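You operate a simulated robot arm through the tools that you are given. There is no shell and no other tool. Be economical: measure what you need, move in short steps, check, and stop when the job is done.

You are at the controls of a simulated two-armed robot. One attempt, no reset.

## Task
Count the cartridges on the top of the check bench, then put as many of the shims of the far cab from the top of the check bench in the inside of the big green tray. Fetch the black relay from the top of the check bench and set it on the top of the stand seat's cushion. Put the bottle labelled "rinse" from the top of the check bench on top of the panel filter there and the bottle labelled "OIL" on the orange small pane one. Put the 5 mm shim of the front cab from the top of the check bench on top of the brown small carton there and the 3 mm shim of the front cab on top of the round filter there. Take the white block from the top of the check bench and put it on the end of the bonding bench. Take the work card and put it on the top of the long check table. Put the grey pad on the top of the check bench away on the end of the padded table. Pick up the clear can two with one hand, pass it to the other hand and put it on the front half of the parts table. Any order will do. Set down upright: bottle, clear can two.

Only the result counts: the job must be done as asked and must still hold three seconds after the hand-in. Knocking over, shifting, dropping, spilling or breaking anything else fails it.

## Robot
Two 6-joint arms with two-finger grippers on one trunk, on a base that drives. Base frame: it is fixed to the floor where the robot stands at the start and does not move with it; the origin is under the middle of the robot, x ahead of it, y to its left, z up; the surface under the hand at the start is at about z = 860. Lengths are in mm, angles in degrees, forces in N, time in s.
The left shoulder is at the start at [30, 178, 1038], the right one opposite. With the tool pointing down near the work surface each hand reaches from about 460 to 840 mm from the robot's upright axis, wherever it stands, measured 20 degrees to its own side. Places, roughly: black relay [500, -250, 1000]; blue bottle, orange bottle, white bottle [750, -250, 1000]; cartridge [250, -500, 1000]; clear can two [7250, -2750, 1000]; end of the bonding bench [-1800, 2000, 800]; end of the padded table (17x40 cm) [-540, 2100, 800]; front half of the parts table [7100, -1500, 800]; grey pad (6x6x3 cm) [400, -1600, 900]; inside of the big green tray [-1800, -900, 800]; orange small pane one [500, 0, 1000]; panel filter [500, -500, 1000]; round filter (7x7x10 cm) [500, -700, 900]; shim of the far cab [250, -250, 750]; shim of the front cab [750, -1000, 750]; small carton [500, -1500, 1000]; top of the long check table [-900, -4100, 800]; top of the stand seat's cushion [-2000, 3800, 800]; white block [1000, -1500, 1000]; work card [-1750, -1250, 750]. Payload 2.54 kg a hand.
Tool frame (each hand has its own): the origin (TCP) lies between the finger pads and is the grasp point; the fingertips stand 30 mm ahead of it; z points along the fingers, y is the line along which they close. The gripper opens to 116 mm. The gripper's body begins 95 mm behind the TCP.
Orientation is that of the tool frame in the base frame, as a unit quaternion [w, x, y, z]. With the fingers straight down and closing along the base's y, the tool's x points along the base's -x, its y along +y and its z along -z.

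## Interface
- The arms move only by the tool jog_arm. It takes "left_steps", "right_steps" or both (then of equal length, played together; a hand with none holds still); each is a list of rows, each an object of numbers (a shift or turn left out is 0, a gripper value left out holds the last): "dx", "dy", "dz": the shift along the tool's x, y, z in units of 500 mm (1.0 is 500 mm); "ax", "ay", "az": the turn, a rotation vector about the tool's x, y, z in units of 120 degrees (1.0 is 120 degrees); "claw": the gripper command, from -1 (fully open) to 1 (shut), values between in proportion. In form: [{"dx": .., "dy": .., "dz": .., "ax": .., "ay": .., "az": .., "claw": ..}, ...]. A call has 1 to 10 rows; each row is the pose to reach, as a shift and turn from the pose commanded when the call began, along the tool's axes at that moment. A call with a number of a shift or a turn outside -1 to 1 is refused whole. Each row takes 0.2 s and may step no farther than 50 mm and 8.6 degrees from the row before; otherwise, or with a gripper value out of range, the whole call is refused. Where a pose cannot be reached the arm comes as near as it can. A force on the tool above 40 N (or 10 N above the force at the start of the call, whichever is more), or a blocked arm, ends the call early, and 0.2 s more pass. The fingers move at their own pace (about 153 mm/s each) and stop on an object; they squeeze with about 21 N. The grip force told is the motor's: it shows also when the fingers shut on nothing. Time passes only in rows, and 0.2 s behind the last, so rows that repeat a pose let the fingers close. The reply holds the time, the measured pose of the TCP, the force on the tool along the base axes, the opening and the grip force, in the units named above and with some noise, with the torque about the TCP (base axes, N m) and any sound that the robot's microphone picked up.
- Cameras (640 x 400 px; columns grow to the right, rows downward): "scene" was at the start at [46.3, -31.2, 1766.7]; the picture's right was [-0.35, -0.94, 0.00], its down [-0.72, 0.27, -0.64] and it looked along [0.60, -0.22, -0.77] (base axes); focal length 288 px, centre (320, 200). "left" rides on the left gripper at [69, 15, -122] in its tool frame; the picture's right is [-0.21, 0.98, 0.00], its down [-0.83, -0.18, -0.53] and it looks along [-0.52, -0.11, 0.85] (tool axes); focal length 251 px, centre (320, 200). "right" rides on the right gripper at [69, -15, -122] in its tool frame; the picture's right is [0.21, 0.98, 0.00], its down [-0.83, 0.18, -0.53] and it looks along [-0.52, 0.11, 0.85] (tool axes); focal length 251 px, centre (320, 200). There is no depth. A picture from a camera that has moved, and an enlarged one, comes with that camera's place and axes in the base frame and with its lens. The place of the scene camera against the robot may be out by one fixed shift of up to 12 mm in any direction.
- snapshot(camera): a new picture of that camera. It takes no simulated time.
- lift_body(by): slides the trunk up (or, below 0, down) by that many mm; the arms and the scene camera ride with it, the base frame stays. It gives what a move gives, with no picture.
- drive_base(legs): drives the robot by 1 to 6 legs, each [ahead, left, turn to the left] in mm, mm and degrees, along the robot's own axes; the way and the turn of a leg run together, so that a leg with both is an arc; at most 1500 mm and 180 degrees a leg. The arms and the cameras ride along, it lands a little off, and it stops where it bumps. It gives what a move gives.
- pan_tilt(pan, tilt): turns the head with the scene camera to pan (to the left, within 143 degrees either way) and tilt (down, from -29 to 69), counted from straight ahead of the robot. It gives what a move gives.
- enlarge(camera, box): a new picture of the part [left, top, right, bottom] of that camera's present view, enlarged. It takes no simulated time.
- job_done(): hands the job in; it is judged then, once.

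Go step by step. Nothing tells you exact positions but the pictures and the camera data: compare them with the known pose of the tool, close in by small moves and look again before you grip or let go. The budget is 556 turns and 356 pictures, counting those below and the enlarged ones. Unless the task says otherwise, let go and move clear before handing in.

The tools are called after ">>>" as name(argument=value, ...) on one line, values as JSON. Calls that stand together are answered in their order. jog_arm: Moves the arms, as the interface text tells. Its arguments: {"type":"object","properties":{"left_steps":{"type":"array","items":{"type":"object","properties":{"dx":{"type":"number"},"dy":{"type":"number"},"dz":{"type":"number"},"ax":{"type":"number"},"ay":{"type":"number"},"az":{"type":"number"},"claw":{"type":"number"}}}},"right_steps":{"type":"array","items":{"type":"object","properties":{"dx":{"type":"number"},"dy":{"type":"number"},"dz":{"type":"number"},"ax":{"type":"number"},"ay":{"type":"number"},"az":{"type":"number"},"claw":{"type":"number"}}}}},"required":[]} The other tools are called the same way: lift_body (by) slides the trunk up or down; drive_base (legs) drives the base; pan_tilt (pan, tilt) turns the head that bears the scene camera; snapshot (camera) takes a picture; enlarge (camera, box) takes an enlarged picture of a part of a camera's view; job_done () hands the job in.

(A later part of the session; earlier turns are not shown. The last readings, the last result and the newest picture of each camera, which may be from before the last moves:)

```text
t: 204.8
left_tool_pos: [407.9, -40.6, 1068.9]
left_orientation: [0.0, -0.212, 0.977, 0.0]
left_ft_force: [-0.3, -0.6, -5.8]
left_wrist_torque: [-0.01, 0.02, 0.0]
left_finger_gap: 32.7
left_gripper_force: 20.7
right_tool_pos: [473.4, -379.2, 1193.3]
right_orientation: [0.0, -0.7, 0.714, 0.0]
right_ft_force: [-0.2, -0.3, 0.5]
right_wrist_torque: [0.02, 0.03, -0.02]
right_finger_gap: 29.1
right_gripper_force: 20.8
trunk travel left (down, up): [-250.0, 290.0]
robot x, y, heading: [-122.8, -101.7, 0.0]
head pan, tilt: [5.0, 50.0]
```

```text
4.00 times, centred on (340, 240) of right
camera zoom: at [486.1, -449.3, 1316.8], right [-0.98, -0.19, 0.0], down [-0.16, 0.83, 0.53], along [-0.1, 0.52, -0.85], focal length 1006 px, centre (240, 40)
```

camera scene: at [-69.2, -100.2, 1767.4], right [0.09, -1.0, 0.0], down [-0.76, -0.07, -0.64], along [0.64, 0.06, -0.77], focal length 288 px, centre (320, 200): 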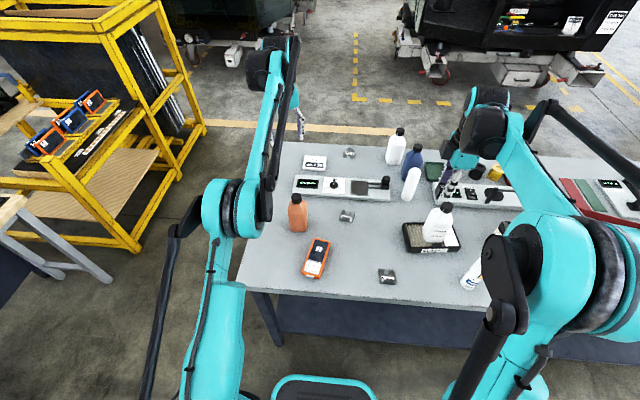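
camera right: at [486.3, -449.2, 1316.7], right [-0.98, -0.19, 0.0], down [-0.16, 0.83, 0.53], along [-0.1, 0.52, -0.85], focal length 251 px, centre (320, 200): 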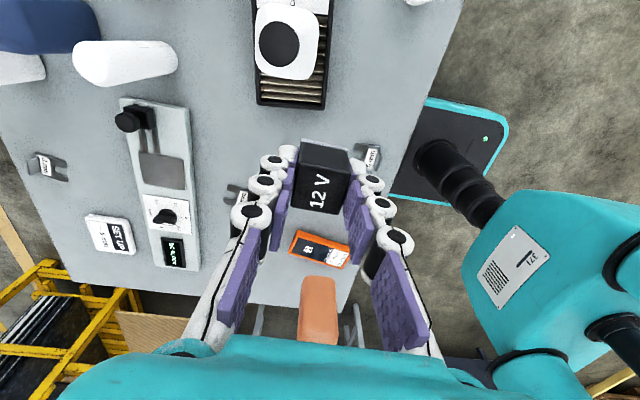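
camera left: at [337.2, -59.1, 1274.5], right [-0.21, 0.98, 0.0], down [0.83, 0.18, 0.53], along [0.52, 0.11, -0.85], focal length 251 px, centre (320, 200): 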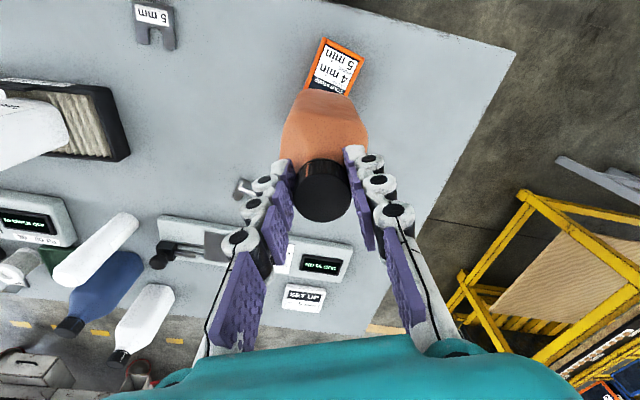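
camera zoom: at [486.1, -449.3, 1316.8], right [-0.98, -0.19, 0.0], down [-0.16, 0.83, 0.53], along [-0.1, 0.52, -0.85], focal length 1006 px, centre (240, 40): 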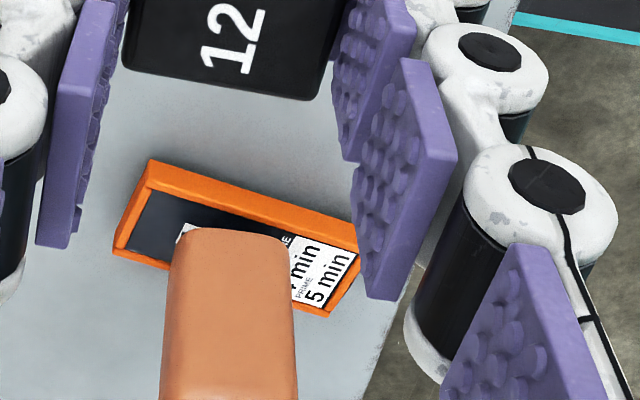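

>>> jog_arm(left_steps=[{"dz": 0.006}, {"dz": 0.012}, {"dz": 0.018}])

```text
t: 205.6
left_tool_pos: [407.5, -40.3, 1059.1]
left_orientation: [-0.001, -0.213, 0.977, 0.0]
left_ft_force: [0.5, 0.1, -4.3]
left_wrist_torque: [-0.02, 0.03, -0.02]
left_finger_gap: 32.6
left_gripper_force: 21.2
right_tool_pos: [475.1, -379.4, 1195.0]
right_orientation: [0.0, -0.7, 0.714, 0.0]
right_ft_force: [-0.2, -0.1, -0.5]
right_wrist_torque: [0.01, 0.05, -0.02]
right_finger_gap: 28.8
right_gripper_force: 21.0
trunk travel left (down, up): [-250.0, 290.0]
robot x, y, heading: [-120.8, -95.6, 0.3]
head pan, tilt: [5.0, 50.0]
```

>>> jog_arm(left_steps=[{"dz": 0.005}, {"dz": 0.01}])

```text
t: 206.2
left_tool_pos: [407.1, -40.3, 1057.9]
left_orientation: [0.002, -0.212, 0.977, 0.0]
left_ft_force: [4.5, 2.1, 36.8]
left_wrist_torque: [0.16, -0.31, -0.18]
left_finger_gap: 32.8
left_gripper_force: 21.1
right_tool_pos: [472.6, -380.0, 1195.6]
right_orientation: [0.001, -0.699, 0.715, 0.0]
right_ft_force: [-0.4, 0.0, -0.7]
right_wrist_torque: [0.0, 0.04, -0.03]
right_finger_gap: 29.1
right_gripper_force: 20.4
trunk travel left (down, up): [-250.0, 290.0]
robot x, y, heading: [-122.9, -100.5, 0.2]
head pan, tilt: [5.0, 50.0]
```

>>> jog_arm(left_steps=[{"dz": -0.006}, {"dz": -0.006}])

```text
t: 206.8
left_tool_pos: [407.2, -40.4, 1057.7]
left_orientation: [0.0, -0.212, 0.977, 0.001]
left_ft_force: [-0.1, 1.7, -1.8]
left_wrist_torque: [0.14, 0.05, 0.02]
left_finger_gap: 32.7
left_gripper_force: 21.1
right_tool_pos: [473.7, -379.9, 1194.4]
right_orientation: [-0.001, -0.7, 0.714, 0.0]
right_ft_force: [0.9, -0.6, -0.5]
right_wrist_torque: [0.0, -0.03, 0.0]
right_finger_gap: 29.0
right_gripper_force: 21.7
trunk travel left (down, up): [-250.0, 290.0]
robot x, y, heading: [-118.3, -103.3, 0.2]
head pan, tilt: [5.0, 50.0]
```

Just resting. Release and rise.

>>> jog_arm(left_steps=[{"claw": 0.3}, {"claw": -0.1}, {"claw": -0.3}, {"dz": -0.05, "claw": -0.3}, {"dz": -0.13, "claw": -0.3}, {"dz": -0.21}, {"dz": -0.29}])

>>> enlarge(camera="scene", box=[240, 180, 400, 280])

>>> snapshot(camera="left")

```text
t: 208.4
left_tool_pos: [406.2, -42.0, 1204.4]
left_orientation: [0.0, -0.212, 0.977, 0.0]
left_ft_force: [0.5, -0.1, -0.5]
left_wrist_torque: [-0.01, 0.0, -0.02]
left_finger_gap: 75.4
left_gripper_force: 0.0
right_tool_pos: [473.6, -380.2, 1193.5]
right_orientation: [0.001, -0.7, 0.715, 0.0]
right_ft_force: [-0.9, 0.0, -1.1]
right_wrist_torque: [-0.01, 0.03, -0.02]
right_finger_gap: 28.7
right_gripper_force: 21.2
trunk travel left (down, up): [-250.0, 290.0]
robot x, y, heading: [-122.3, -103.9, 0.3]
head pan, tilt: [5.0, 50.0]
```

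```text
4.00 times, centred on (320, 230) of scene
camera zoom: at [-70.2, -100.3, 1767.4], right [0.09, -1.0, 0.0], down [-0.76, -0.07, -0.64], along [0.64, 0.06, -0.77], focal length 1153 px, centre (320, 80)
```

zoom: 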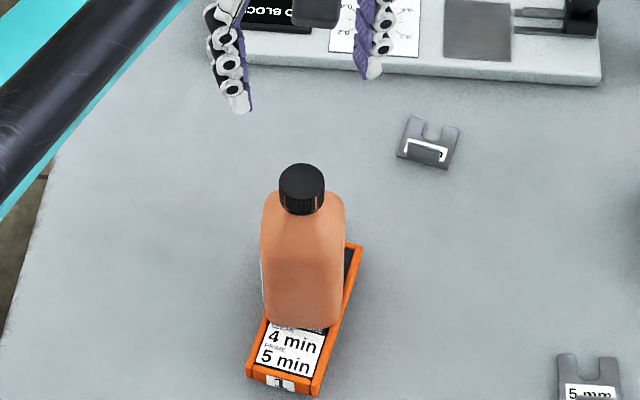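

```text
223 pictures are left
camera left: at [337.2, -55.8, 1326.7], right [-0.21, 0.98, 0.0], down [0.83, 0.18, 0.53], along [0.52, 0.11, -0.85], focal length 251 px, centre (320, 200)
```

left: 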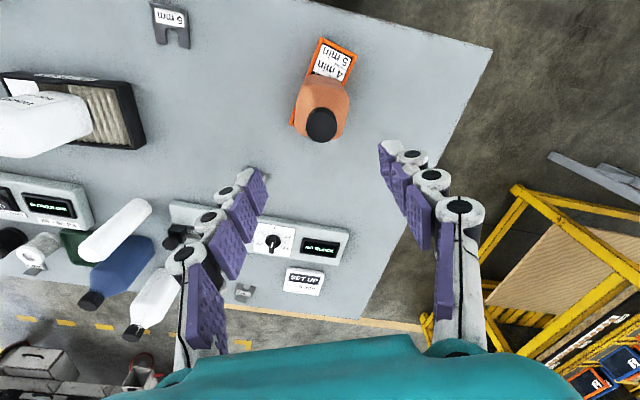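

OIL stands on the pane. Next the first far-cab shim: 3 mm near (582,-132) with the left hand, wrist turned to close across its tab.

>>> jog_arm(left_steps=[{"dx": -0.035, "dy": -0.044, "az": -0.063}, {"dx": -0.07, "dy": -0.089, "az": -0.126}, {"dx": -0.105, "dy": -0.133, "az": -0.19}, {"dx": -0.14, "dy": -0.178, "az": -0.253}, {"dx": -0.176, "dy": -0.222, "az": -0.316}, {"dx": -0.211, "dy": -0.267, "az": -0.379}, {"dx": -0.246, "dy": -0.311, "az": -0.4425}, {"dx": -0.246, "dy": -0.311, "az": -0.4425, "dz": 0.09}, {"dx": -0.246, "dy": -0.311, "az": -0.4425, "dz": 0.18}, {"dx": -0.246, "dy": -0.311, "az": -0.4425, "dz": 0.27}])

>>> snapshot(camera="left")

```text
t: 210.6
left_tool_pos: [584.4, -131.9, 1067.5]
left_orientation: [0.0, -0.627, 0.779, 0.0]
left_ft_force: [-0.2, -0.2, -0.4]
left_wrist_torque: [0.0, 0.01, 0.0]
left_finger_gap: 75.1
left_gripper_force: 0.1
right_tool_pos: [474.3, -380.2, 1194.7]
right_orientation: [0.0, -0.699, 0.715, -0.001]
right_ft_force: [0.7, -0.5, -1.0]
right_wrist_torque: [0.0, 0.01, -0.01]
right_finger_gap: 29.0
right_gripper_force: 21.1
trunk travel left (down, up): [-250.0, 290.0]
robot x, y, heading: [-120.7, -104.1, 0.1]
head pan, tilt: [5.0, 50.0]
```

```text
222 pictures are left
camera left: at [554.4, -195.1, 1190.6], right [-0.91, 0.42, 0.0], down [0.35, 0.77, 0.53], along [0.22, 0.49, -0.85], focal length 251 px, centre (320, 200)
```

left: 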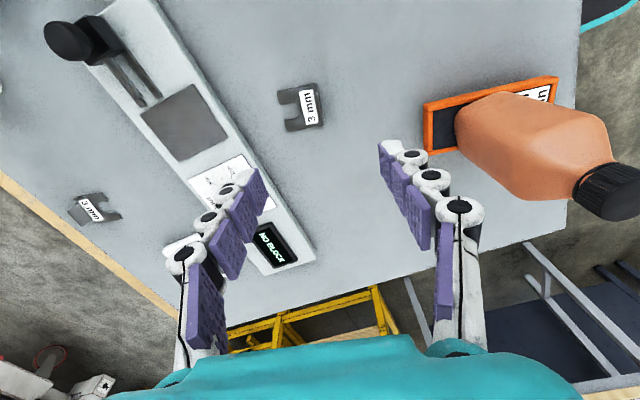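

>>> jog_arm(left_steps=[{"dz": 0.09, "claw": 0.2, "az": 0.02}, {"dz": 0.18, "claw": 0.2, "az": 0.02}, {"dz": 0.27, "claw": 0.2, "az": 0.02}, {"dz": 0.285, "claw": 0.2, "az": 0.02}])

>>> enlarge(camera="left", box=[240, 90, 400, 190])

```text
t: 211.6
left_tool_pos: [584.4, -129.9, 926.1]
left_orientation: [0.0, -0.61, 0.792, 0.0]
left_ft_force: [0.9, 1.8, 0.9]
left_wrist_torque: [0.0, -0.03, -0.03]
left_finger_gap: 46.3
left_gripper_force: 0.0
right_tool_pos: [473.7, -378.9, 1194.8]
right_orientation: [0.0, -0.7, 0.714, 0.0]
right_ft_force: [0.3, 0.5, 0.3]
right_wrist_torque: [-0.01, -0.04, -0.03]
right_finger_gap: 28.9
right_gripper_force: 20.8
trunk travel left (down, up): [-250.0, 290.0]
robot x, y, heading: [-122.4, -104.4, 0.0]
head pan, tilt: [5.0, 50.0]
```

```text
4.00 times, centred on (320, 140) of left
camera zoom: at [551.2, -193.7, 1048.6], right [-0.89, 0.46, 0.0], down [0.39, 0.75, 0.53], along [0.24, 0.48, -0.85], focal length 1006 px, centre (320, 440)
```

zoom: 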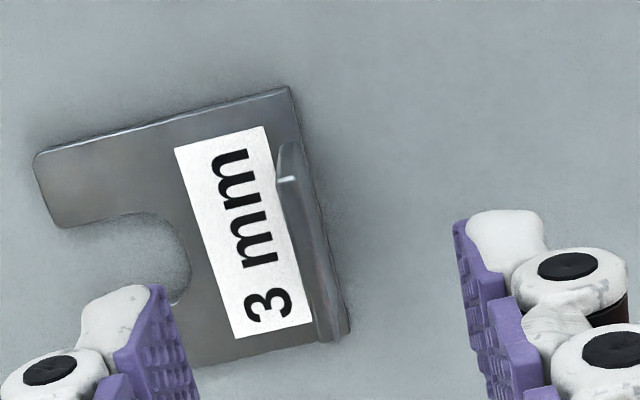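

>>> jog_arm(left_steps=[{"dx": 0.008, "dy": 0.003, "dz": 0.03}, {"dx": 0.008, "dy": 0.003, "dz": 0.058}, {"dx": 0.008, "dy": 0.003, "dz": 0.058, "claw": 1}, {"dx": 0.008, "dy": 0.003, "dz": 0.058, "claw": 1}, {"dx": 0.008, "dy": 0.003, "dz": 0.058, "claw": 1}, {"dx": 0.008, "dy": 0.003, "dz": 0.0, "claw": 1}, {"dx": 0.008, "dy": 0.003, "dz": -0.09, "claw": 1}, {"dx": 0.008, "dy": 0.003, "dz": -0.18, "claw": 1}, {"dx": 0.008, "dy": 0.003, "dz": -0.27, "claw": 1}])

>>> snapshot(camera="left")

```text
t: 213.6
left_tool_pos: [581.1, -134.7, 1062.1]
left_orientation: [0.0, -0.61, 0.793, 0.001]
left_ft_force: [-0.5, 0.2, -0.4]
left_wrist_torque: [0.01, -0.01, 0.01]
left_finger_gap: 5.9
left_gripper_force: 20.6
right_tool_pos: [472.9, -378.9, 1195.7]
right_orientation: [0.0, -0.699, 0.715, -0.001]
right_ft_force: [0.2, 0.8, 0.0]
right_wrist_torque: [-0.01, 0.02, 0.03]
right_finger_gap: 29.3
right_gripper_force: 21.0
trunk travel left (down, up): [-250.0, 290.0]
robot x, y, heading: [-123.0, -105.2, -0.1]
head pan, tilt: [5.0, 50.0]
```

```text
220 pictures are left
camera left: at [548.6, -197.7, 1184.8], right [-0.89, 0.46, 0.0], down [0.39, 0.75, 0.53], along [0.24, 0.48, -0.85], focal length 251 px, centre (320, 200)
```

left: 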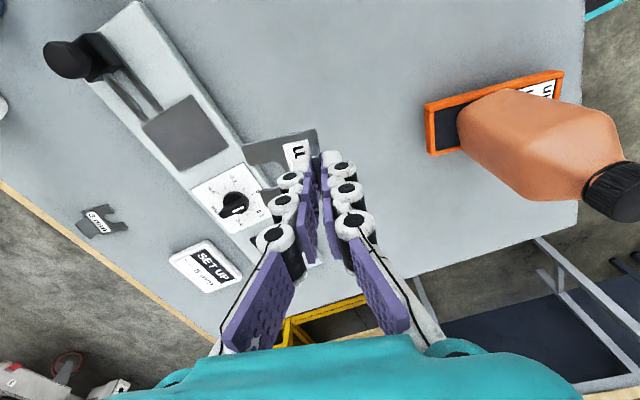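

Held. Lift, back off, turn to the tray table.

>>> jog_arm(left_steps=[{"dz": -0.09}, {"dz": -0.18}, {"dz": -0.27}])

>>> drive_base(legs=[[-450, 0, 0], [0, 0, 180], [300, 645, 0]])

>>> pan_tilt(pan=10, tilt=35)

>>> snapshot(camera="scene")

```text
t: 214.4
left_tool_pos: [581.3, -133.6, 1196.5]
left_orientation: [0.0, -0.61, 0.792, 0.0]
left_ft_force: [-0.4, -0.6, -1.0]
left_wrist_torque: [-0.01, 0.02, -0.01]
left_finger_gap: 6.2
left_gripper_force: 21.2
right_tool_pos: [474.0, -379.2, 1195.9]
right_orientation: [0.0, -0.699, 0.715, -0.001]
right_ft_force: [0.2, -0.4, -0.8]
right_wrist_torque: [0.0, -0.01, -0.01]
right_finger_gap: 29.1
right_gripper_force: 21.2
trunk travel left (down, up): [-250.0, 290.0]
robot x, y, heading: [-117.3, -102.9, 0.2]
head pan, tilt: [5.0, 50.0]
```

```text
t: 227.9
left_tool_pos: [-1572.4, -697.7, 1195.1]
left_orientation: [0.0, 0.795, 0.607, 0.0]
left_ft_force: [0.2, 0.0, -0.5]
left_wrist_torque: [0.01, -0.03, 0.02]
left_finger_gap: 5.9
left_gripper_force: 21.1
right_tool_pos: [-1462.4, -453.7, 1194.7]
right_orientation: [0.0, 0.718, 0.696, 0.0]
right_ft_force: [-0.6, -0.7, -1.0]
right_wrist_torque: [0.04, -0.01, -0.04]
right_finger_gap: 28.8
right_gripper_force: 20.5
trunk travel left (down, up): [-250.0, 290.0]
robot x, y, heading: [-872.0, -732.9, 179.6]
head pan, tilt: [5.0, 50.0]
```

```text
t: 228.7
left_tool_pos: [-1572.6, -696.7, 1194.3]
left_orientation: [0.0, 0.794, 0.607, 0.0]
left_ft_force: [0.5, -0.4, -0.6]
left_wrist_torque: [-0.03, 0.0, 0.01]
left_finger_gap: 6.3
left_gripper_force: 20.4
right_tool_pos: [-1462.4, -453.0, 1194.6]
right_orientation: [0.001, 0.718, 0.696, 0.0]
right_ft_force: [-0.4, -0.7, -0.2]
right_wrist_torque: [-0.01, 0.01, 0.01]
right_finger_gap: 28.9
right_gripper_force: 21.3
trunk travel left (down, up): [-250.0, 290.0]
robot x, y, heading: [-871.9, -734.1, 179.6]
head pan, tilt: [10.0, 35.0]
```

```text
219 pictures are left
camera scene: at [-923.6, -754.5, 1789.0], right [-0.17, 0.99, 0.0], down [0.57, 0.1, -0.82], along [-0.81, -0.14, -0.57], focal length 288 px, centre (320, 200)
```

scene: 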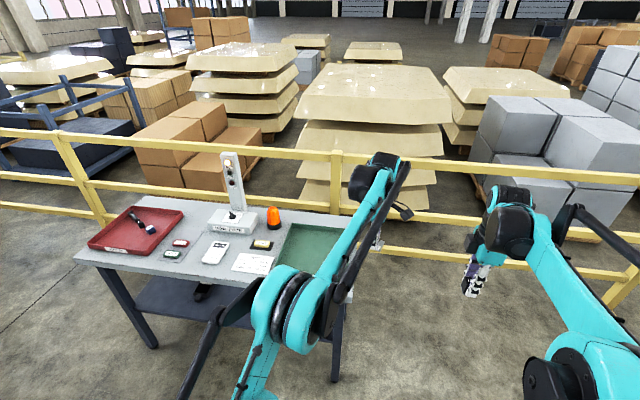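

>>> drive_base(legs=[[330, 120, 0]])

>>> snapshot(camera="left")

>>> pan_tilt(pan=10, tilt=50)

>>> snapshot(camera="scene")

```text
t: 230.9
left_tool_pos: [-1905.1, -821.7, 1194.9]
left_orientation: [-0.001, 0.794, 0.608, 0.001]
left_ft_force: [-0.7, -0.2, -0.1]
left_wrist_torque: [0.04, -0.01, 0.02]
left_finger_gap: 5.7
left_gripper_force: 21.0
right_tool_pos: [-1795.1, -575.1, 1195.2]
right_orientation: [0.0, 0.716, 0.698, 0.0]
right_ft_force: [0.4, 0.1, -0.4]
right_wrist_torque: [0.0, -0.02, 0.0]
right_finger_gap: 29.0
right_gripper_force: 21.2
trunk travel left (down, up): [-250.0, 290.0]
robot x, y, heading: [-1204.4, -855.1, 179.9]
head pan, tilt: [10.0, 35.0]
```

```text
218 pictures are left
camera left: at [-1872.2, -758.2, 1317.5], right [0.89, -0.46, 0.0], down [-0.39, -0.75, 0.53], along [-0.25, -0.47, -0.85], focal length 251 px, centre (320, 200)
```

left: 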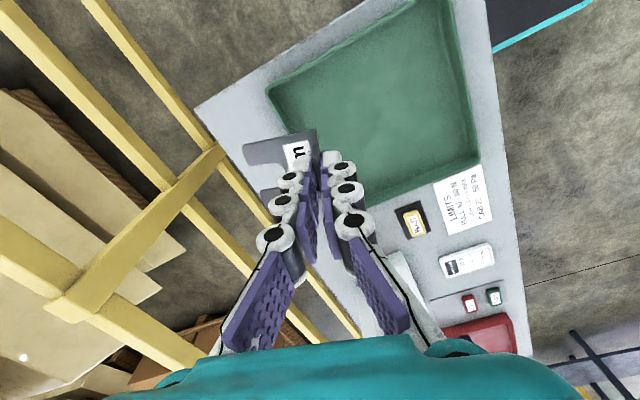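

```text
t: 231.7
left_tool_pos: [-1903.4, -821.2, 1196.3]
left_orientation: [-0.001, 0.794, 0.609, 0.0]
left_ft_force: [-0.6, -1.4, -0.6]
left_wrist_torque: [0.0, 0.0, 0.0]
left_finger_gap: 6.1
left_gripper_force: 21.5
right_tool_pos: [-1794.8, -575.4, 1195.2]
right_orientation: [0.0, 0.716, 0.698, 0.0]
right_ft_force: [0.0, -0.3, 0.1]
right_wrist_torque: [0.0, -0.03, 0.0]
right_finger_gap: 28.9
right_gripper_force: 21.6
trunk travel left (down, up): [-250.0, 290.0]
robot x, y, heading: [-1199.5, -858.1, 179.8]
head pan, tilt: [10.0, 50.0]
```

```text
217 pictures are left
camera scene: at [-1243.6, -873.0, 1767.4], right [-0.17, 0.98, 0.0], down [0.75, 0.13, -0.64], along [-0.63, -0.11, -0.77], focal length 288 px, centre (320, 200)
```

scene: 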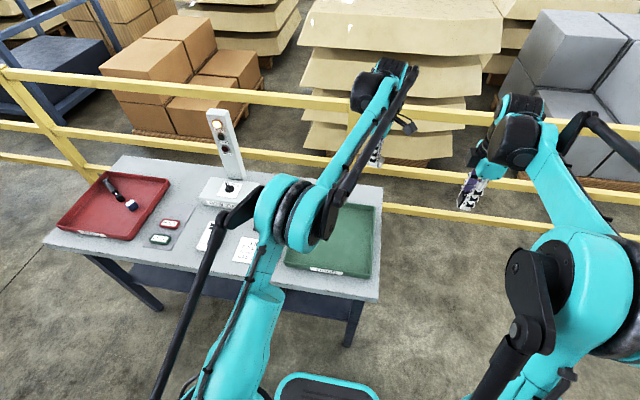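

Tray centre ≈(-1828,-897). I bring the shim over it and lower partway.

>>> jog_arm(left_steps=[{"dx": -0.05, "dy": 0.057}, {"dx": -0.1, "dy": 0.115}, {"dx": -0.15, "dy": 0.172}, {"dx": -0.197, "dy": 0.229}, {"dx": -0.197, "dy": 0.229, "dz": 0.095}, {"dx": -0.197, "dy": 0.229, "dz": 0.19}, {"dx": -0.197, "dy": 0.229, "dz": 0.285}, {"dx": -0.197, "dy": 0.229, "dz": 0.38}, {"dx": -0.197, "dy": 0.229, "dz": 0.475}, {"dx": -0.197, "dy": 0.229, "dz": 0.56}])

>>> snapshot(camera="left")

>>> enlarge(camera="scene", box=[240, 170, 400, 270])

```text
t: 233.9
left_tool_pos: [-1820.5, -946.2, 914.0]
left_orientation: [-0.001, 0.794, 0.608, 0.0]
left_ft_force: [-0.6, 0.3, -1.2]
left_wrist_torque: [-0.01, -0.04, 0.01]
left_finger_gap: 6.0
left_gripper_force: 21.0
right_tool_pos: [-1795.7, -575.9, 1193.2]
right_orientation: [0.001, 0.716, 0.698, 0.001]
right_ft_force: [-0.2, -0.5, -1.0]
right_wrist_torque: [0.0, 0.01, -0.01]
right_finger_gap: 28.9
right_gripper_force: 21.1
trunk travel left (down, up): [-250.0, 290.0]
robot x, y, heading: [-1202.8, -854.6, 179.9]
head pan, tilt: [10.0, 50.0]
```

```text
216 pictures are left
camera left: at [-1787.6, -883.6, 1036.8], right [0.89, -0.46, 0.0], down [-0.39, -0.75, 0.53], along [-0.25, -0.47, -0.85], focal length 251 px, centre (320, 200)
```

left: 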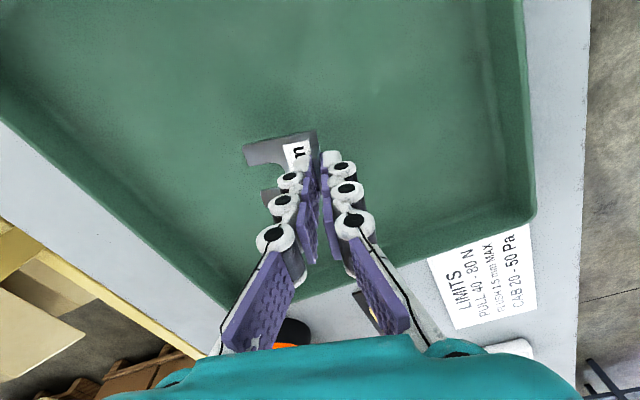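

```text
4.00 times, centred on (320, 220) of scene
camera zoom: at [-1245.3, -873.1, 1767.3], right [-0.17, 0.98, 0.0], down [0.76, 0.13, -0.64], along [-0.63, -0.11, -0.77], focal length 1153 px, centre (320, 120)
```

zoom: 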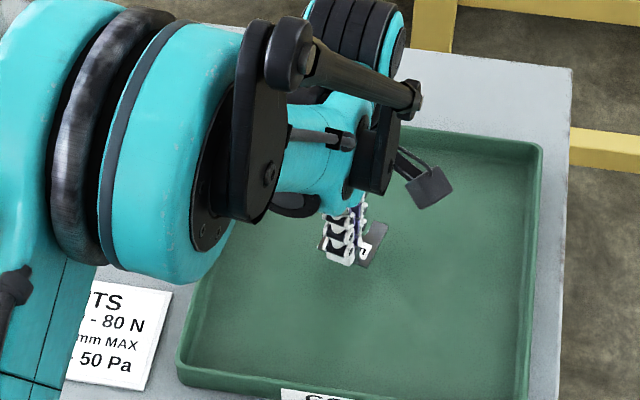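

>>> jog_arm(left_steps=[{"dz": 0.03}, {"dz": 0.06}])

>>> enlarge(camera="left", box=[220, 90, 380, 190])

```text
t: 234.5
left_tool_pos: [-1821.7, -945.6, 885.3]
left_orientation: [0.0, 0.794, 0.608, 0.0]
left_ft_force: [0.5, -0.1, -0.3]
left_wrist_torque: [0.02, -0.01, -0.03]
left_finger_gap: 6.3
left_gripper_force: 21.2
right_tool_pos: [-1795.7, -574.8, 1194.3]
right_orientation: [0.0, 0.716, 0.698, 0.0]
right_ft_force: [-0.5, -0.5, 0.0]
right_wrist_torque: [0.0, 0.0, 0.01]
right_finger_gap: 28.7
right_gripper_force: 21.1
trunk travel left (down, up): [-250.0, 290.0]
robot x, y, heading: [-1198.8, -858.1, 179.8]
head pan, tilt: [10.0, 50.0]
```

```text
4.00 times, centred on (300, 140) of left
camera zoom: at [-1787.4, -883.2, 1007.7], right [0.89, -0.46, 0.0], down [-0.39, -0.75, 0.53], along [-0.25, -0.47, -0.85], focal length 1006 px, centre (400, 440)
```

zoom: 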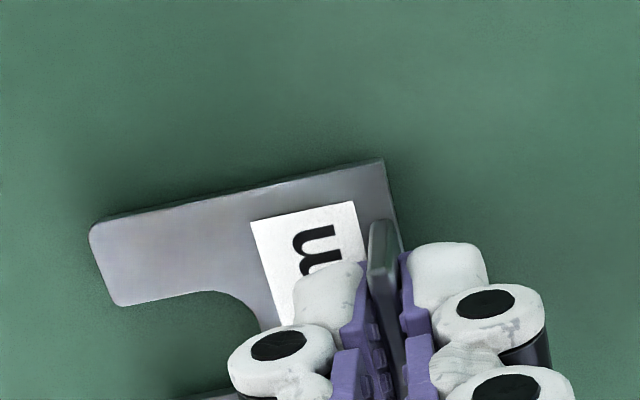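

>>> jog_arm(left_steps=[{"dz": 0.008}, {"dz": 0.016}, {"dz": 0.024}, {"dz": 0.032}])

```text
t: 235.4
left_tool_pos: [-1819.2, -946.0, 874.8]
left_orientation: [0.0, 0.793, 0.609, -0.001]
left_ft_force: [5.7, -0.7, 26.5]
left_wrist_torque: [0.11, -0.01, -0.01]
left_finger_gap: 5.9
left_gripper_force: 20.9
right_tool_pos: [-1794.1, -574.6, 1195.6]
right_orientation: [-0.001, 0.717, 0.697, -0.001]
right_ft_force: [0.8, -0.4, -1.0]
right_wrist_torque: [0.03, 0.0, 0.04]
right_finger_gap: 29.0
right_gripper_force: 21.1
trunk travel left (down, up): [-250.0, 290.0]
robot x, y, heading: [-1202.1, -853.1, 180.0]
head pan, tilt: [10.0, 50.0]
stopped in row 4 (left hand): the force on the tool passed its limit at 46 N (the readings are from after the stop); the commanded pose is now the measured one
```

>>> jog_arm(left_steps=[{"dz": -0.004}, {"dz": -0.004, "claw": 0.6}, {"dz": -0.004, "claw": 0.6}, {"dz": -0.04, "claw": 0.6}, {"dz": -0.13, "claw": 0.6}, {"dz": -0.22}, {"dz": -0.31}, {"dz": -0.4}, {"dz": -0.49}, {"dz": -0.58}])

>>> snapshot(camera="left")

>>> enlarge(camera="scene", box=[30, 80, 350, 280])

```text
t: 237.6
left_tool_pos: [-1821.4, -944.3, 1163.9]
left_orientation: [0.0, 0.794, 0.609, -0.001]
left_ft_force: [-0.6, 0.3, -0.5]
left_wrist_torque: [0.01, 0.01, -0.01]
left_finger_gap: 23.4
left_gripper_force: 0.1
right_tool_pos: [-1794.3, -576.6, 1195.5]
right_orientation: [0.001, 0.717, 0.697, 0.0]
right_ft_force: [0.3, 0.2, 0.1]
right_wrist_torque: [0.0, -0.01, 0.0]
right_finger_gap: 29.0
right_gripper_force: 20.6
trunk travel left (down, up): [-250.0, 290.0]
robot x, y, heading: [-1203.0, -858.3, 180.1]
head pan, tilt: [10.0, 50.0]
```

```text
213 pictures are left
camera left: at [-1787.3, -881.7, 1286.8], right [0.89, -0.46, 0.0], down [-0.39, -0.75, 0.54], along [-0.25, -0.47, -0.84], focal length 251 px, centre (320, 200)
```

left: 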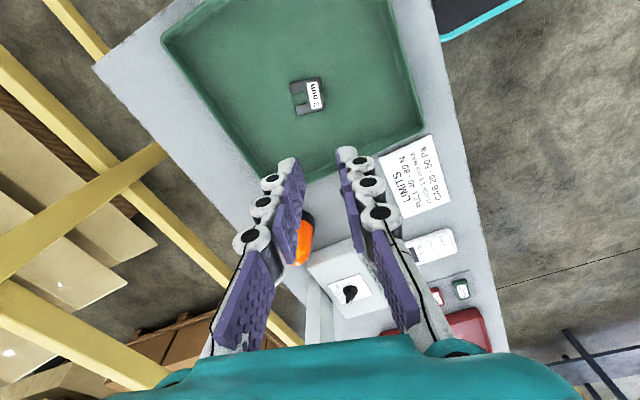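

```text
2.00 times, centred on (190, 180) of scene
camera zoom: at [-1242.9, -873.1, 1767.4], right [-0.17, 0.98, 0.0], down [0.75, 0.13, -0.64], along [-0.63, -0.11, -0.77], focal length 576 px, centre (580, 240)
```

zoom: 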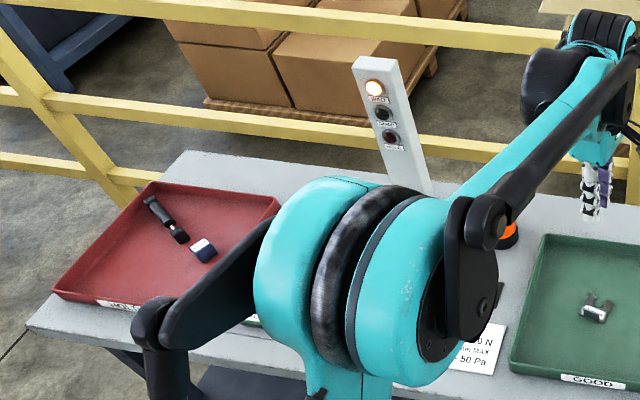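

Shim is in the tray. I inspect the white cards on this table.

>>> enlarge(camera="left", box=[370, 130, 498, 210])

>>> enlarge(camera="left", box=[395, 215, 491, 275])

```text
5.00 times, centred on (434, 170) of left
camera zoom: at [-1787.3, -881.7, 1286.8], right [0.89, -0.46, 0.0], down [-0.39, -0.75, 0.54], along [-0.25, -0.47, -0.84], focal length 1257 px, centre (-250, 350)
```

zoom: 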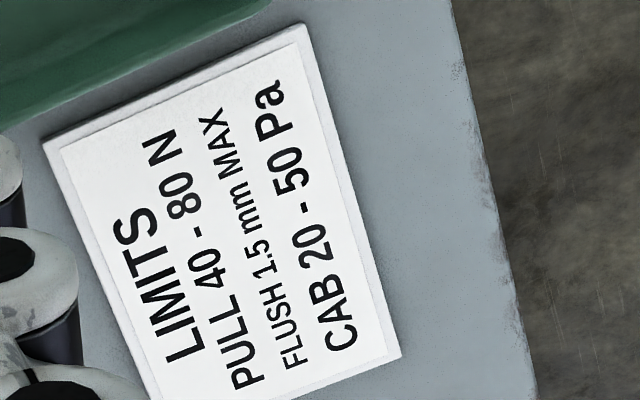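

```text
6.67 times, centred on (443, 245) of left
camera zoom: at [-1787.3, -881.7, 1286.8], right [0.89, -0.46, 0.0], down [-0.39, -0.75, 0.54], along [-0.25, -0.47, -0.84], focal length 1676 px, centre (-500, -100)
```

zoom: 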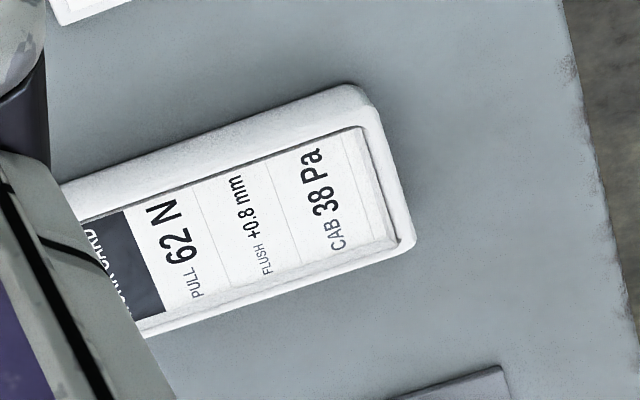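

The thick white one is the WORK CARD (~(-1745,-1374), lying along x). I slide left and turn the left wrist to natural.

>>> drive_base(legs=[[-80, 0, 0], [0, 400, 0]])

>>> jog_arm(left_steps=[{"az": 0.07, "claw": -1}, {"az": 0.14, "claw": -1}, {"az": 0.21, "claw": -1}, {"az": 0.28, "claw": -1}, {"az": 0.35, "claw": -1}, {"az": 0.42, "claw": -1}, {"az": 0.49, "claw": -1}, {"az": 0.56, "claw": -1}, {"az": 0.625, "claw": -1}])

>>> snapshot(camera="left")

```text
t: 240.8
left_tool_pos: [-1740.4, -1352.1, 1163.1]
left_orientation: [0.0, 0.792, 0.61, -0.001]
left_ft_force: [0.3, 1.1, -0.2]
left_wrist_torque: [0.03, 0.0, -0.02]
left_finger_gap: 23.3
left_gripper_force: 0.1
right_tool_pos: [-1716.8, -981.2, 1194.3]
right_orientation: [0.0, 0.714, 0.7, 0.001]
right_ft_force: [-0.1, 0.1, -0.4]
right_wrist_torque: [0.02, 0.01, 0.0]
right_finger_gap: 28.7
right_gripper_force: 21.1
trunk travel left (down, up): [-250.0, 290.0]
robot x, y, heading: [-1122.3, -1263.5, -179.7]
head pan, tilt: [10.0, 50.0]
```

```text
t: 242.8
left_tool_pos: [-1740.9, -1349.6, 1162.8]
left_orientation: [0.0, 1.0, 0.001, 0.0]
left_ft_force: [-0.1, 0.3, 0.0]
left_wrist_torque: [0.01, -0.03, 0.03]
left_finger_gap: 115.9
left_gripper_force: 0.1
right_tool_pos: [-1715.5, -980.6, 1195.2]
right_orientation: [0.0, 0.715, 0.699, -0.001]
right_ft_force: [-0.2, -0.8, -0.2]
right_wrist_torque: [-0.01, -0.01, -0.01]
right_finger_gap: 29.0
right_gripper_force: 20.8
trunk travel left (down, up): [-250.0, 290.0]
robot x, y, heading: [-1124.3, -1256.3, -179.7]
head pan, tilt: [10.0, 50.0]
```

```text
209 pictures are left
camera left: at [-1671.0, -1365.0, 1285.8], right [-0.21, -0.98, 0.0], down [-0.82, 0.18, 0.54], along [-0.52, 0.11, -0.84], focal length 251 px, centre (320, 200)
```

left: 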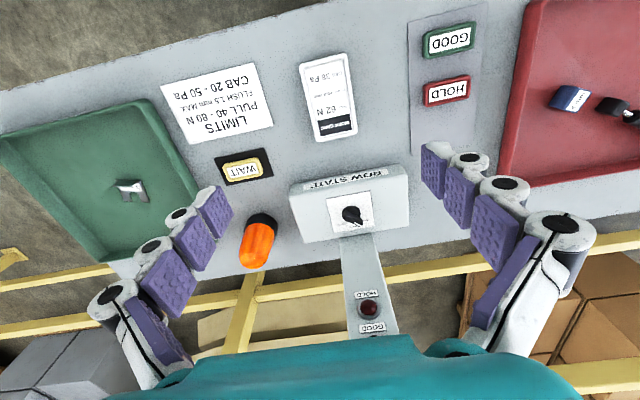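

>>> jog_arm(left_steps=[{"dx": -0.008, "dy": 0.024, "dz": 0.09}, {"dx": -0.008, "dy": 0.024, "dz": 0.18}, {"dx": -0.008, "dy": 0.024, "dz": 0.27}, {"dx": -0.008, "dy": 0.024, "dz": 0.36}, {"dx": -0.008, "dy": 0.024, "dz": 0.45}, {"dx": -0.008, "dy": 0.024, "dz": 0.52}])

>>> snapshot(camera="left")

```text
t: 244.2
left_tool_pos: [-1744.6, -1360.0, 902.3]
left_orientation: [0.0, 1.0, 0.002, -0.002]
left_ft_force: [0.0, 0.3, -0.6]
left_wrist_torque: [-0.01, 0.0, -0.03]
left_finger_gap: 116.2
left_gripper_force: 0.1
right_tool_pos: [-1716.6, -980.5, 1194.6]
right_orientation: [0.001, 0.715, 0.699, 0.0]
right_ft_force: [-0.7, -0.8, 0.5]
right_wrist_torque: [-0.01, -0.01, -0.01]
right_finger_gap: 29.0
right_gripper_force: 21.3
trunk travel left (down, up): [-250.0, 290.0]
robot x, y, heading: [-1121.8, -1259.2, -179.7]
head pan, tilt: [10.0, 50.0]
```

```text
208 pictures are left
camera left: at [-1675.6, -1375.5, 1025.2], right [-0.21, -0.98, 0.0], down [-0.83, 0.18, 0.54], along [-0.52, 0.11, -0.84], focal length 251 px, centre (320, 200)
```

left: 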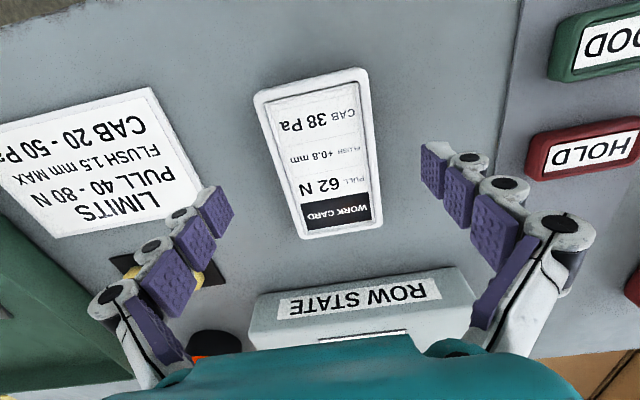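

>>> jog_arm(left_steps=[{"dz": 0.03, "claw": -0.7}, {"dz": 0.066, "claw": -0.7}, {"dz": 0.066, "claw": 0.2}, {"dz": 0.066, "claw": 1}, {"dz": 0.066, "claw": 1}, {"dz": 0.066, "claw": 1}])

>>> snapshot(camera="left")

```text
t: 245.6
left_tool_pos: [-1744.2, -1361.2, 870.7]
left_orientation: [0.0, 1.0, 0.002, 0.0]
left_ft_force: [0.2, 0.9, 0.1]
left_wrist_torque: [-0.01, -0.02, 0.04]
left_finger_gap: 73.3
left_gripper_force: 21.0
right_tool_pos: [-1716.5, -980.5, 1194.4]
right_orientation: [0.001, 0.714, 0.7, 0.0]
right_ft_force: [0.4, -0.1, 0.3]
right_wrist_torque: [0.01, -0.01, -0.01]
right_finger_gap: 29.0
right_gripper_force: 20.5
trunk travel left (down, up): [-250.0, 290.0]
robot x, y, heading: [-1122.7, -1259.3, -179.7]
head pan, tilt: [10.0, 50.0]
```

```text
207 pictures are left
camera left: at [-1675.7, -1376.5, 992.4], right [-0.21, -0.98, 0.0], down [-0.83, 0.18, 0.54], along [-0.52, 0.11, -0.84], focal length 251 px, centre (320, 200)
```

left: 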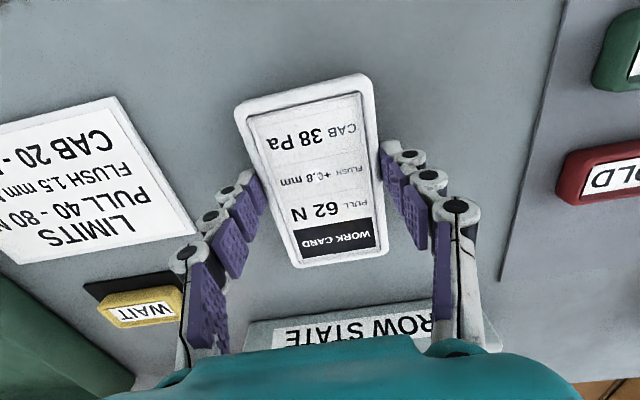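

Card gripped. Lift straight, back off, turn toward the long check table.

>>> jog_arm(left_steps=[{"dz": -0.09}, {"dz": -0.18}, {"dz": -0.27}, {"dz": -0.36}, {"dz": -0.45}, {"dz": -0.54}, {"dz": -0.62}])

>>> drive_base(legs=[[-350, 0, 0], [0, 0, 90], [1250, 0, 0]])

>>> pan_tilt(pan=0, tilt=35)

>>> snapshot(camera="scene")

```text
t: 247.2
left_tool_pos: [-1742.1, -1361.7, 1181.5]
left_orientation: [0.0, 1.0, 0.002, -0.001]
left_ft_force: [0.7, -0.4, -0.7]
left_wrist_torque: [-0.01, 0.0, 0.0]
left_finger_gap: 73.3
left_gripper_force: 21.0
right_tool_pos: [-1715.3, -981.0, 1195.0]
right_orientation: [0.0, 0.715, 0.699, 0.0]
right_ft_force: [0.2, 0.0, -0.1]
right_wrist_torque: [-0.01, 0.03, -0.01]
right_finger_gap: 28.7
right_gripper_force: 21.1
trunk travel left (down, up): [-250.0, 290.0]
robot x, y, heading: [-1124.0, -1260.6, -179.7]
head pan, tilt: [10.0, 50.0]
```

```text
t: 259.2
left_tool_pos: [-634.5, -3129.8, 1179.6]
left_orientation: [0.001, 0.699, 0.715, -0.001]
left_ft_force: [-0.2, 0.1, -1.2]
left_wrist_torque: [0.0, -0.01, 0.01]
left_finger_gap: 73.3
left_gripper_force: 21.0
right_tool_pos: [-1016.1, -3109.8, 1194.7]
right_orientation: [0.001, 0.002, 1.0, 0.0]
right_ft_force: [-0.4, 0.6, -0.7]
right_wrist_torque: [-0.01, 0.05, 0.02]
right_finger_gap: 29.0
right_gripper_force: 21.0
trunk travel left (down, up): [-250.0, 290.0]
robot x, y, heading: [-745.7, -2508.9, -88.8]
head pan, tilt: [10.0, 50.0]
```

```text
t: 260.0
left_tool_pos: [-634.2, -3129.8, 1180.2]
left_orientation: [0.001, 0.699, 0.715, 0.0]
left_ft_force: [-0.3, -0.2, -1.2]
left_wrist_torque: [0.05, 0.0, 0.03]
left_finger_gap: 73.7
left_gripper_force: 21.1
right_tool_pos: [-1016.3, -3109.3, 1195.4]
right_orientation: [0.0, 0.002, 1.0, 0.0]
right_ft_force: [0.7, -0.1, 0.2]
right_wrist_torque: [0.01, 0.0, -0.02]
right_finger_gap: 28.9
right_gripper_force: 20.9
trunk travel left (down, up): [-250.0, 290.0]
robot x, y, heading: [-750.0, -2507.1, -88.6]
head pan, tilt: [0.0, 35.0]
```

```text
206 pictures are left
camera scene: at [-745.1, -2573.1, 1789.0], right [-1.0, -0.02, 0.0], down [-0.01, 0.57, -0.82], along [0.02, -0.82, -0.57], focal length 288 px, centre (320, 200)
```

scene: 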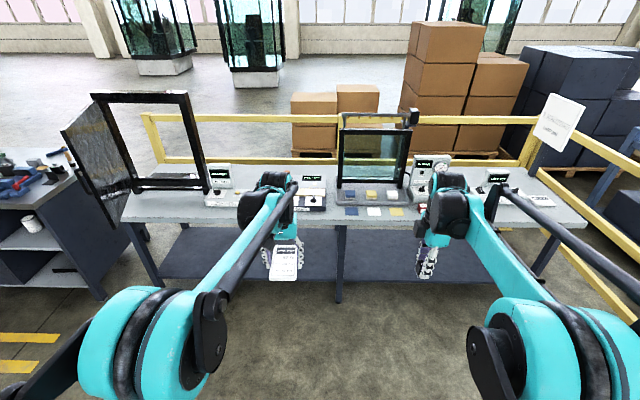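

>>> enlarge(camera="scene", box=[120, 150, 340, 287])

>>> enlarge(camera="scene", box=[320, 120, 600, 295])

```text
2.91 times, centred on (230, 218) of scene
camera zoom: at [-745.1, -2573.1, 1789.0], right [-1.0, -0.02, 0.0], down [-0.01, 0.57, -0.82], along [0.02, -0.82, -0.57], focal length 838 px, centre (582, 146)
```

zoom: 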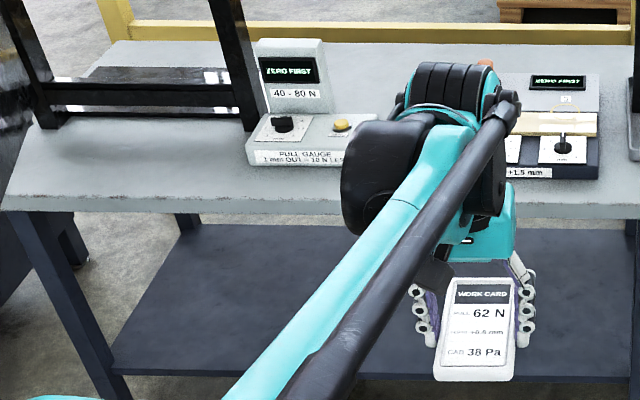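

```text
2.29 times, centred on (460, 208) of scene
camera zoom: at [-745.1, -2573.1, 1789.0], right [-1.0, -0.02, 0.0], down [-0.01, 0.57, -0.82], along [0.02, -0.82, -0.57], focal length 659 px, centre (0, 183)
```

zoom: 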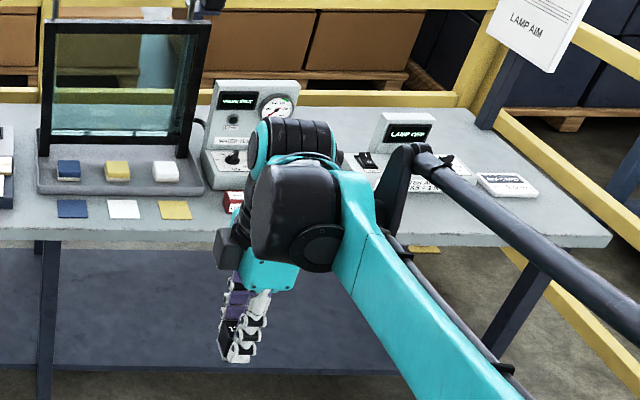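

There is free table space at the left front near (90,-3840). I drive there.

>>> drive_base(legs=[[0, 0, -1.4], [0, 700, 0], [650, 0, 0]])

>>> snapshot(camera="scene")

>>> snapshot(camera="left")

```text
t: 267.4
left_tool_pos: [44.6, -3779.4, 1179.3]
left_orientation: [0.0, 0.707, 0.707, -0.001]
left_ft_force: [0.7, -0.6, -1.5]
left_wrist_torque: [0.01, 0.01, -0.01]
left_finger_gap: 73.6
left_gripper_force: 20.9
right_tool_pos: [-335.6, -3750.7, 1194.1]
right_orientation: [0.0, 0.013, 1.0, 0.0]
right_ft_force: [0.6, -0.6, -1.2]
right_wrist_torque: [0.0, -0.01, 0.0]
right_finger_gap: 29.1
right_gripper_force: 20.7
trunk travel left (down, up): [-250.0, 290.0]
robot x, y, heading: [-58.2, -3156.1, -89.9]
head pan, tilt: [0.0, 35.0]
```

```text
203 pictures are left
camera scene: at [-52.5, -3220.3, 1789.1], right [-1.0, 0.0, 0.0], down [0.0, 0.57, -0.82], along [0.0, -0.82, -0.57], focal length 288 px, centre (320, 200)
```

scene: 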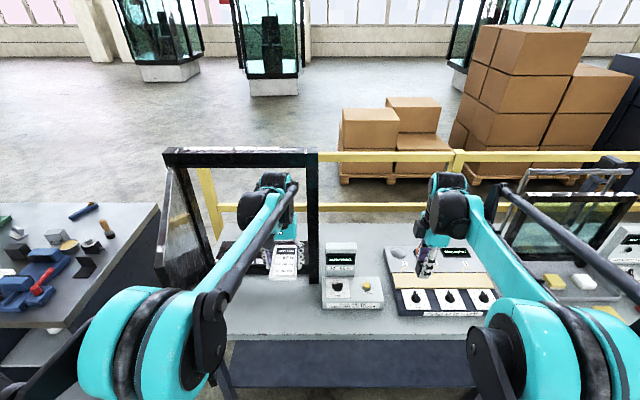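

```text
202 pictures are left
camera left: at [60.0, -3709.6, 1302.3], right [0.98, -0.21, 0.0], down [-0.18, -0.82, 0.54], along [-0.11, -0.52, -0.84], focal length 251 px, centre (320, 200)
```

left: 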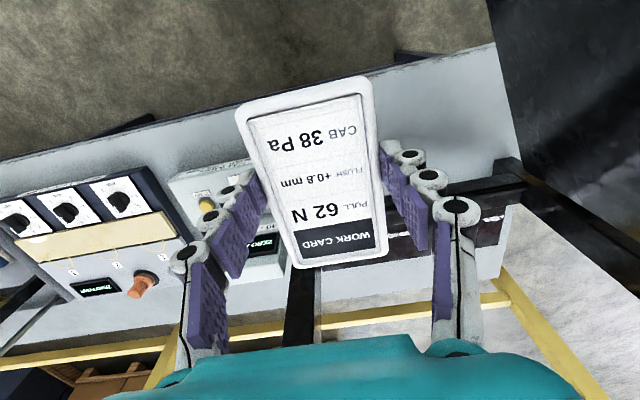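

>>> jog_arm(left_steps=[{"dx": -0.07, "dy": 0.06}, {"dx": -0.13, "dy": 0.12}, {"dx": -0.152, "dy": 0.13, "dz": 0.05}, {"dx": -0.152, "dy": 0.13, "dz": 0.14}, {"dx": -0.152, "dy": 0.13, "dz": 0.23}, {"dx": -0.152, "dy": 0.13, "dz": 0.32}, {"dx": -0.152, "dy": 0.13, "dz": 0.41}, {"dx": -0.152, "dy": 0.13, "dz": 0.48}])

>>> snapshot(camera="scene")

>>> snapshot(camera="left")

```text
t: 269.2
left_tool_pos: [110.2, -3855.1, 939.8]
left_orientation: [0.001, 0.708, 0.707, -0.001]
left_ft_force: [-0.4, 0.3, -0.8]
left_wrist_torque: [0.03, -0.06, 0.0]
left_finger_gap: 73.3
left_gripper_force: 21.4
right_tool_pos: [-337.4, -3750.9, 1194.0]
right_orientation: [0.001, 0.014, 1.0, 0.0]
right_ft_force: [0.0, -0.1, -1.2]
right_wrist_torque: [0.02, 0.04, -0.03]
right_finger_gap: 28.8
right_gripper_force: 20.5
trunk travel left (down, up): [-250.0, 290.0]
robot x, y, heading: [-55.5, -3159.2, -89.7]
head pan, tilt: [0.0, 35.0]
```

```text
201 pictures are left
camera scene: at [-52.4, -3220.7, 1789.0], right [-1.0, 0.0, 0.0], down [0.0, 0.57, -0.82], along [0.0, -0.82, -0.57], focal length 288 px, centre (320, 200)
```

scene: 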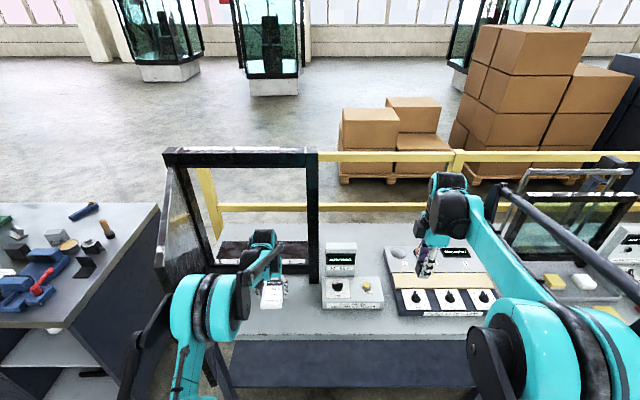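

```text
200 pictures are left
camera left: at [125.6, -3786.7, 1062.9], right [0.98, -0.21, 0.0], down [-0.18, -0.82, 0.54], along [-0.11, -0.52, -0.84], focal length 251 px, centre (320, 200)
```

left: 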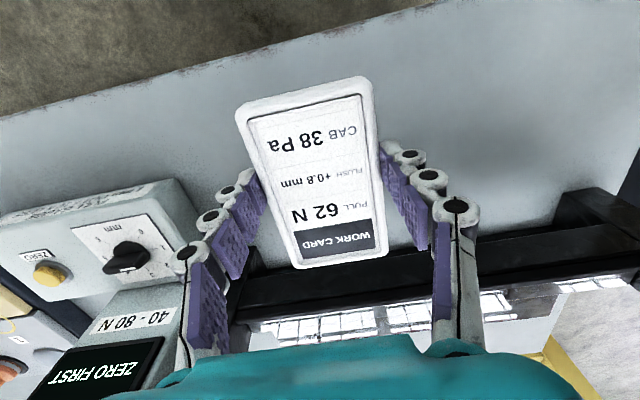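

>>> jog_arm(left_steps=[{"dz": 0.05}, {"dz": 0.09}, {"dz": 0.1}])

>>> jog_arm(left_steps=[{"dz": 0.007}, {"dz": 0.014}, {"dz": 0.021}])

```text
t: 270.0
left_tool_pos: [111.7, -3856.1, 891.3]
left_orientation: [0.001, 0.707, 0.707, 0.0]
left_ft_force: [0.0, 1.0, -1.2]
left_wrist_torque: [0.04, 0.01, 0.0]
left_finger_gap: 73.3
left_gripper_force: 20.9
right_tool_pos: [-336.4, -3749.9, 1193.6]
right_orientation: [0.0, 0.014, 1.0, 0.001]
right_ft_force: [-0.6, -0.4, -0.6]
right_wrist_torque: [-0.03, -0.01, 0.01]
right_finger_gap: 28.8
right_gripper_force: 21.1
trunk travel left (down, up): [-250.0, 290.0]
robot x, y, heading: [-58.2, -3155.8, -89.7]
head pan, tilt: [0.0, 35.0]
```

```text
t: 270.8
left_tool_pos: [110.5, -3855.5, 880.1]
left_orientation: [0.001, 0.707, 0.707, -0.001]
left_ft_force: [-0.2, -0.8, -1.6]
left_wrist_torque: [0.02, 0.01, 0.03]
left_finger_gap: 73.4
left_gripper_force: 21.1
right_tool_pos: [-335.8, -3750.0, 1193.5]
right_orientation: [0.0, 0.013, 1.0, 0.0]
right_ft_force: [-0.1, -0.3, 0.0]
right_wrist_torque: [0.01, -0.01, -0.01]
right_finger_gap: 29.1
right_gripper_force: 21.4
trunk travel left (down, up): [-250.0, 290.0]
robot x, y, heading: [-58.2, -3156.4, -90.1]
head pan, tilt: [0.0, 35.0]
```

>>> jog_arm(left_steps=[{"dz": 0.007}, {"dz": 0.014}, {"dz": 0.021}])

```text
t: 271.6
left_tool_pos: [109.9, -3855.7, 868.7]
left_orientation: [0.0, 0.707, 0.707, -0.001]
left_ft_force: [0.8, -0.5, -1.1]
left_wrist_torque: [0.01, 0.02, -0.02]
left_finger_gap: 73.4
left_gripper_force: 20.9
right_tool_pos: [-337.6, -3750.8, 1194.1]
right_orientation: [-0.001, 0.014, 1.0, 0.0]
right_ft_force: [-0.1, 0.2, -0.6]
right_wrist_torque: [-0.02, 0.01, 0.05]
right_finger_gap: 29.0
right_gripper_force: 21.2
trunk travel left (down, up): [-250.0, 290.0]
robot x, y, heading: [-59.2, -3156.6, -90.0]
head pan, tilt: [0.0, 35.0]
```

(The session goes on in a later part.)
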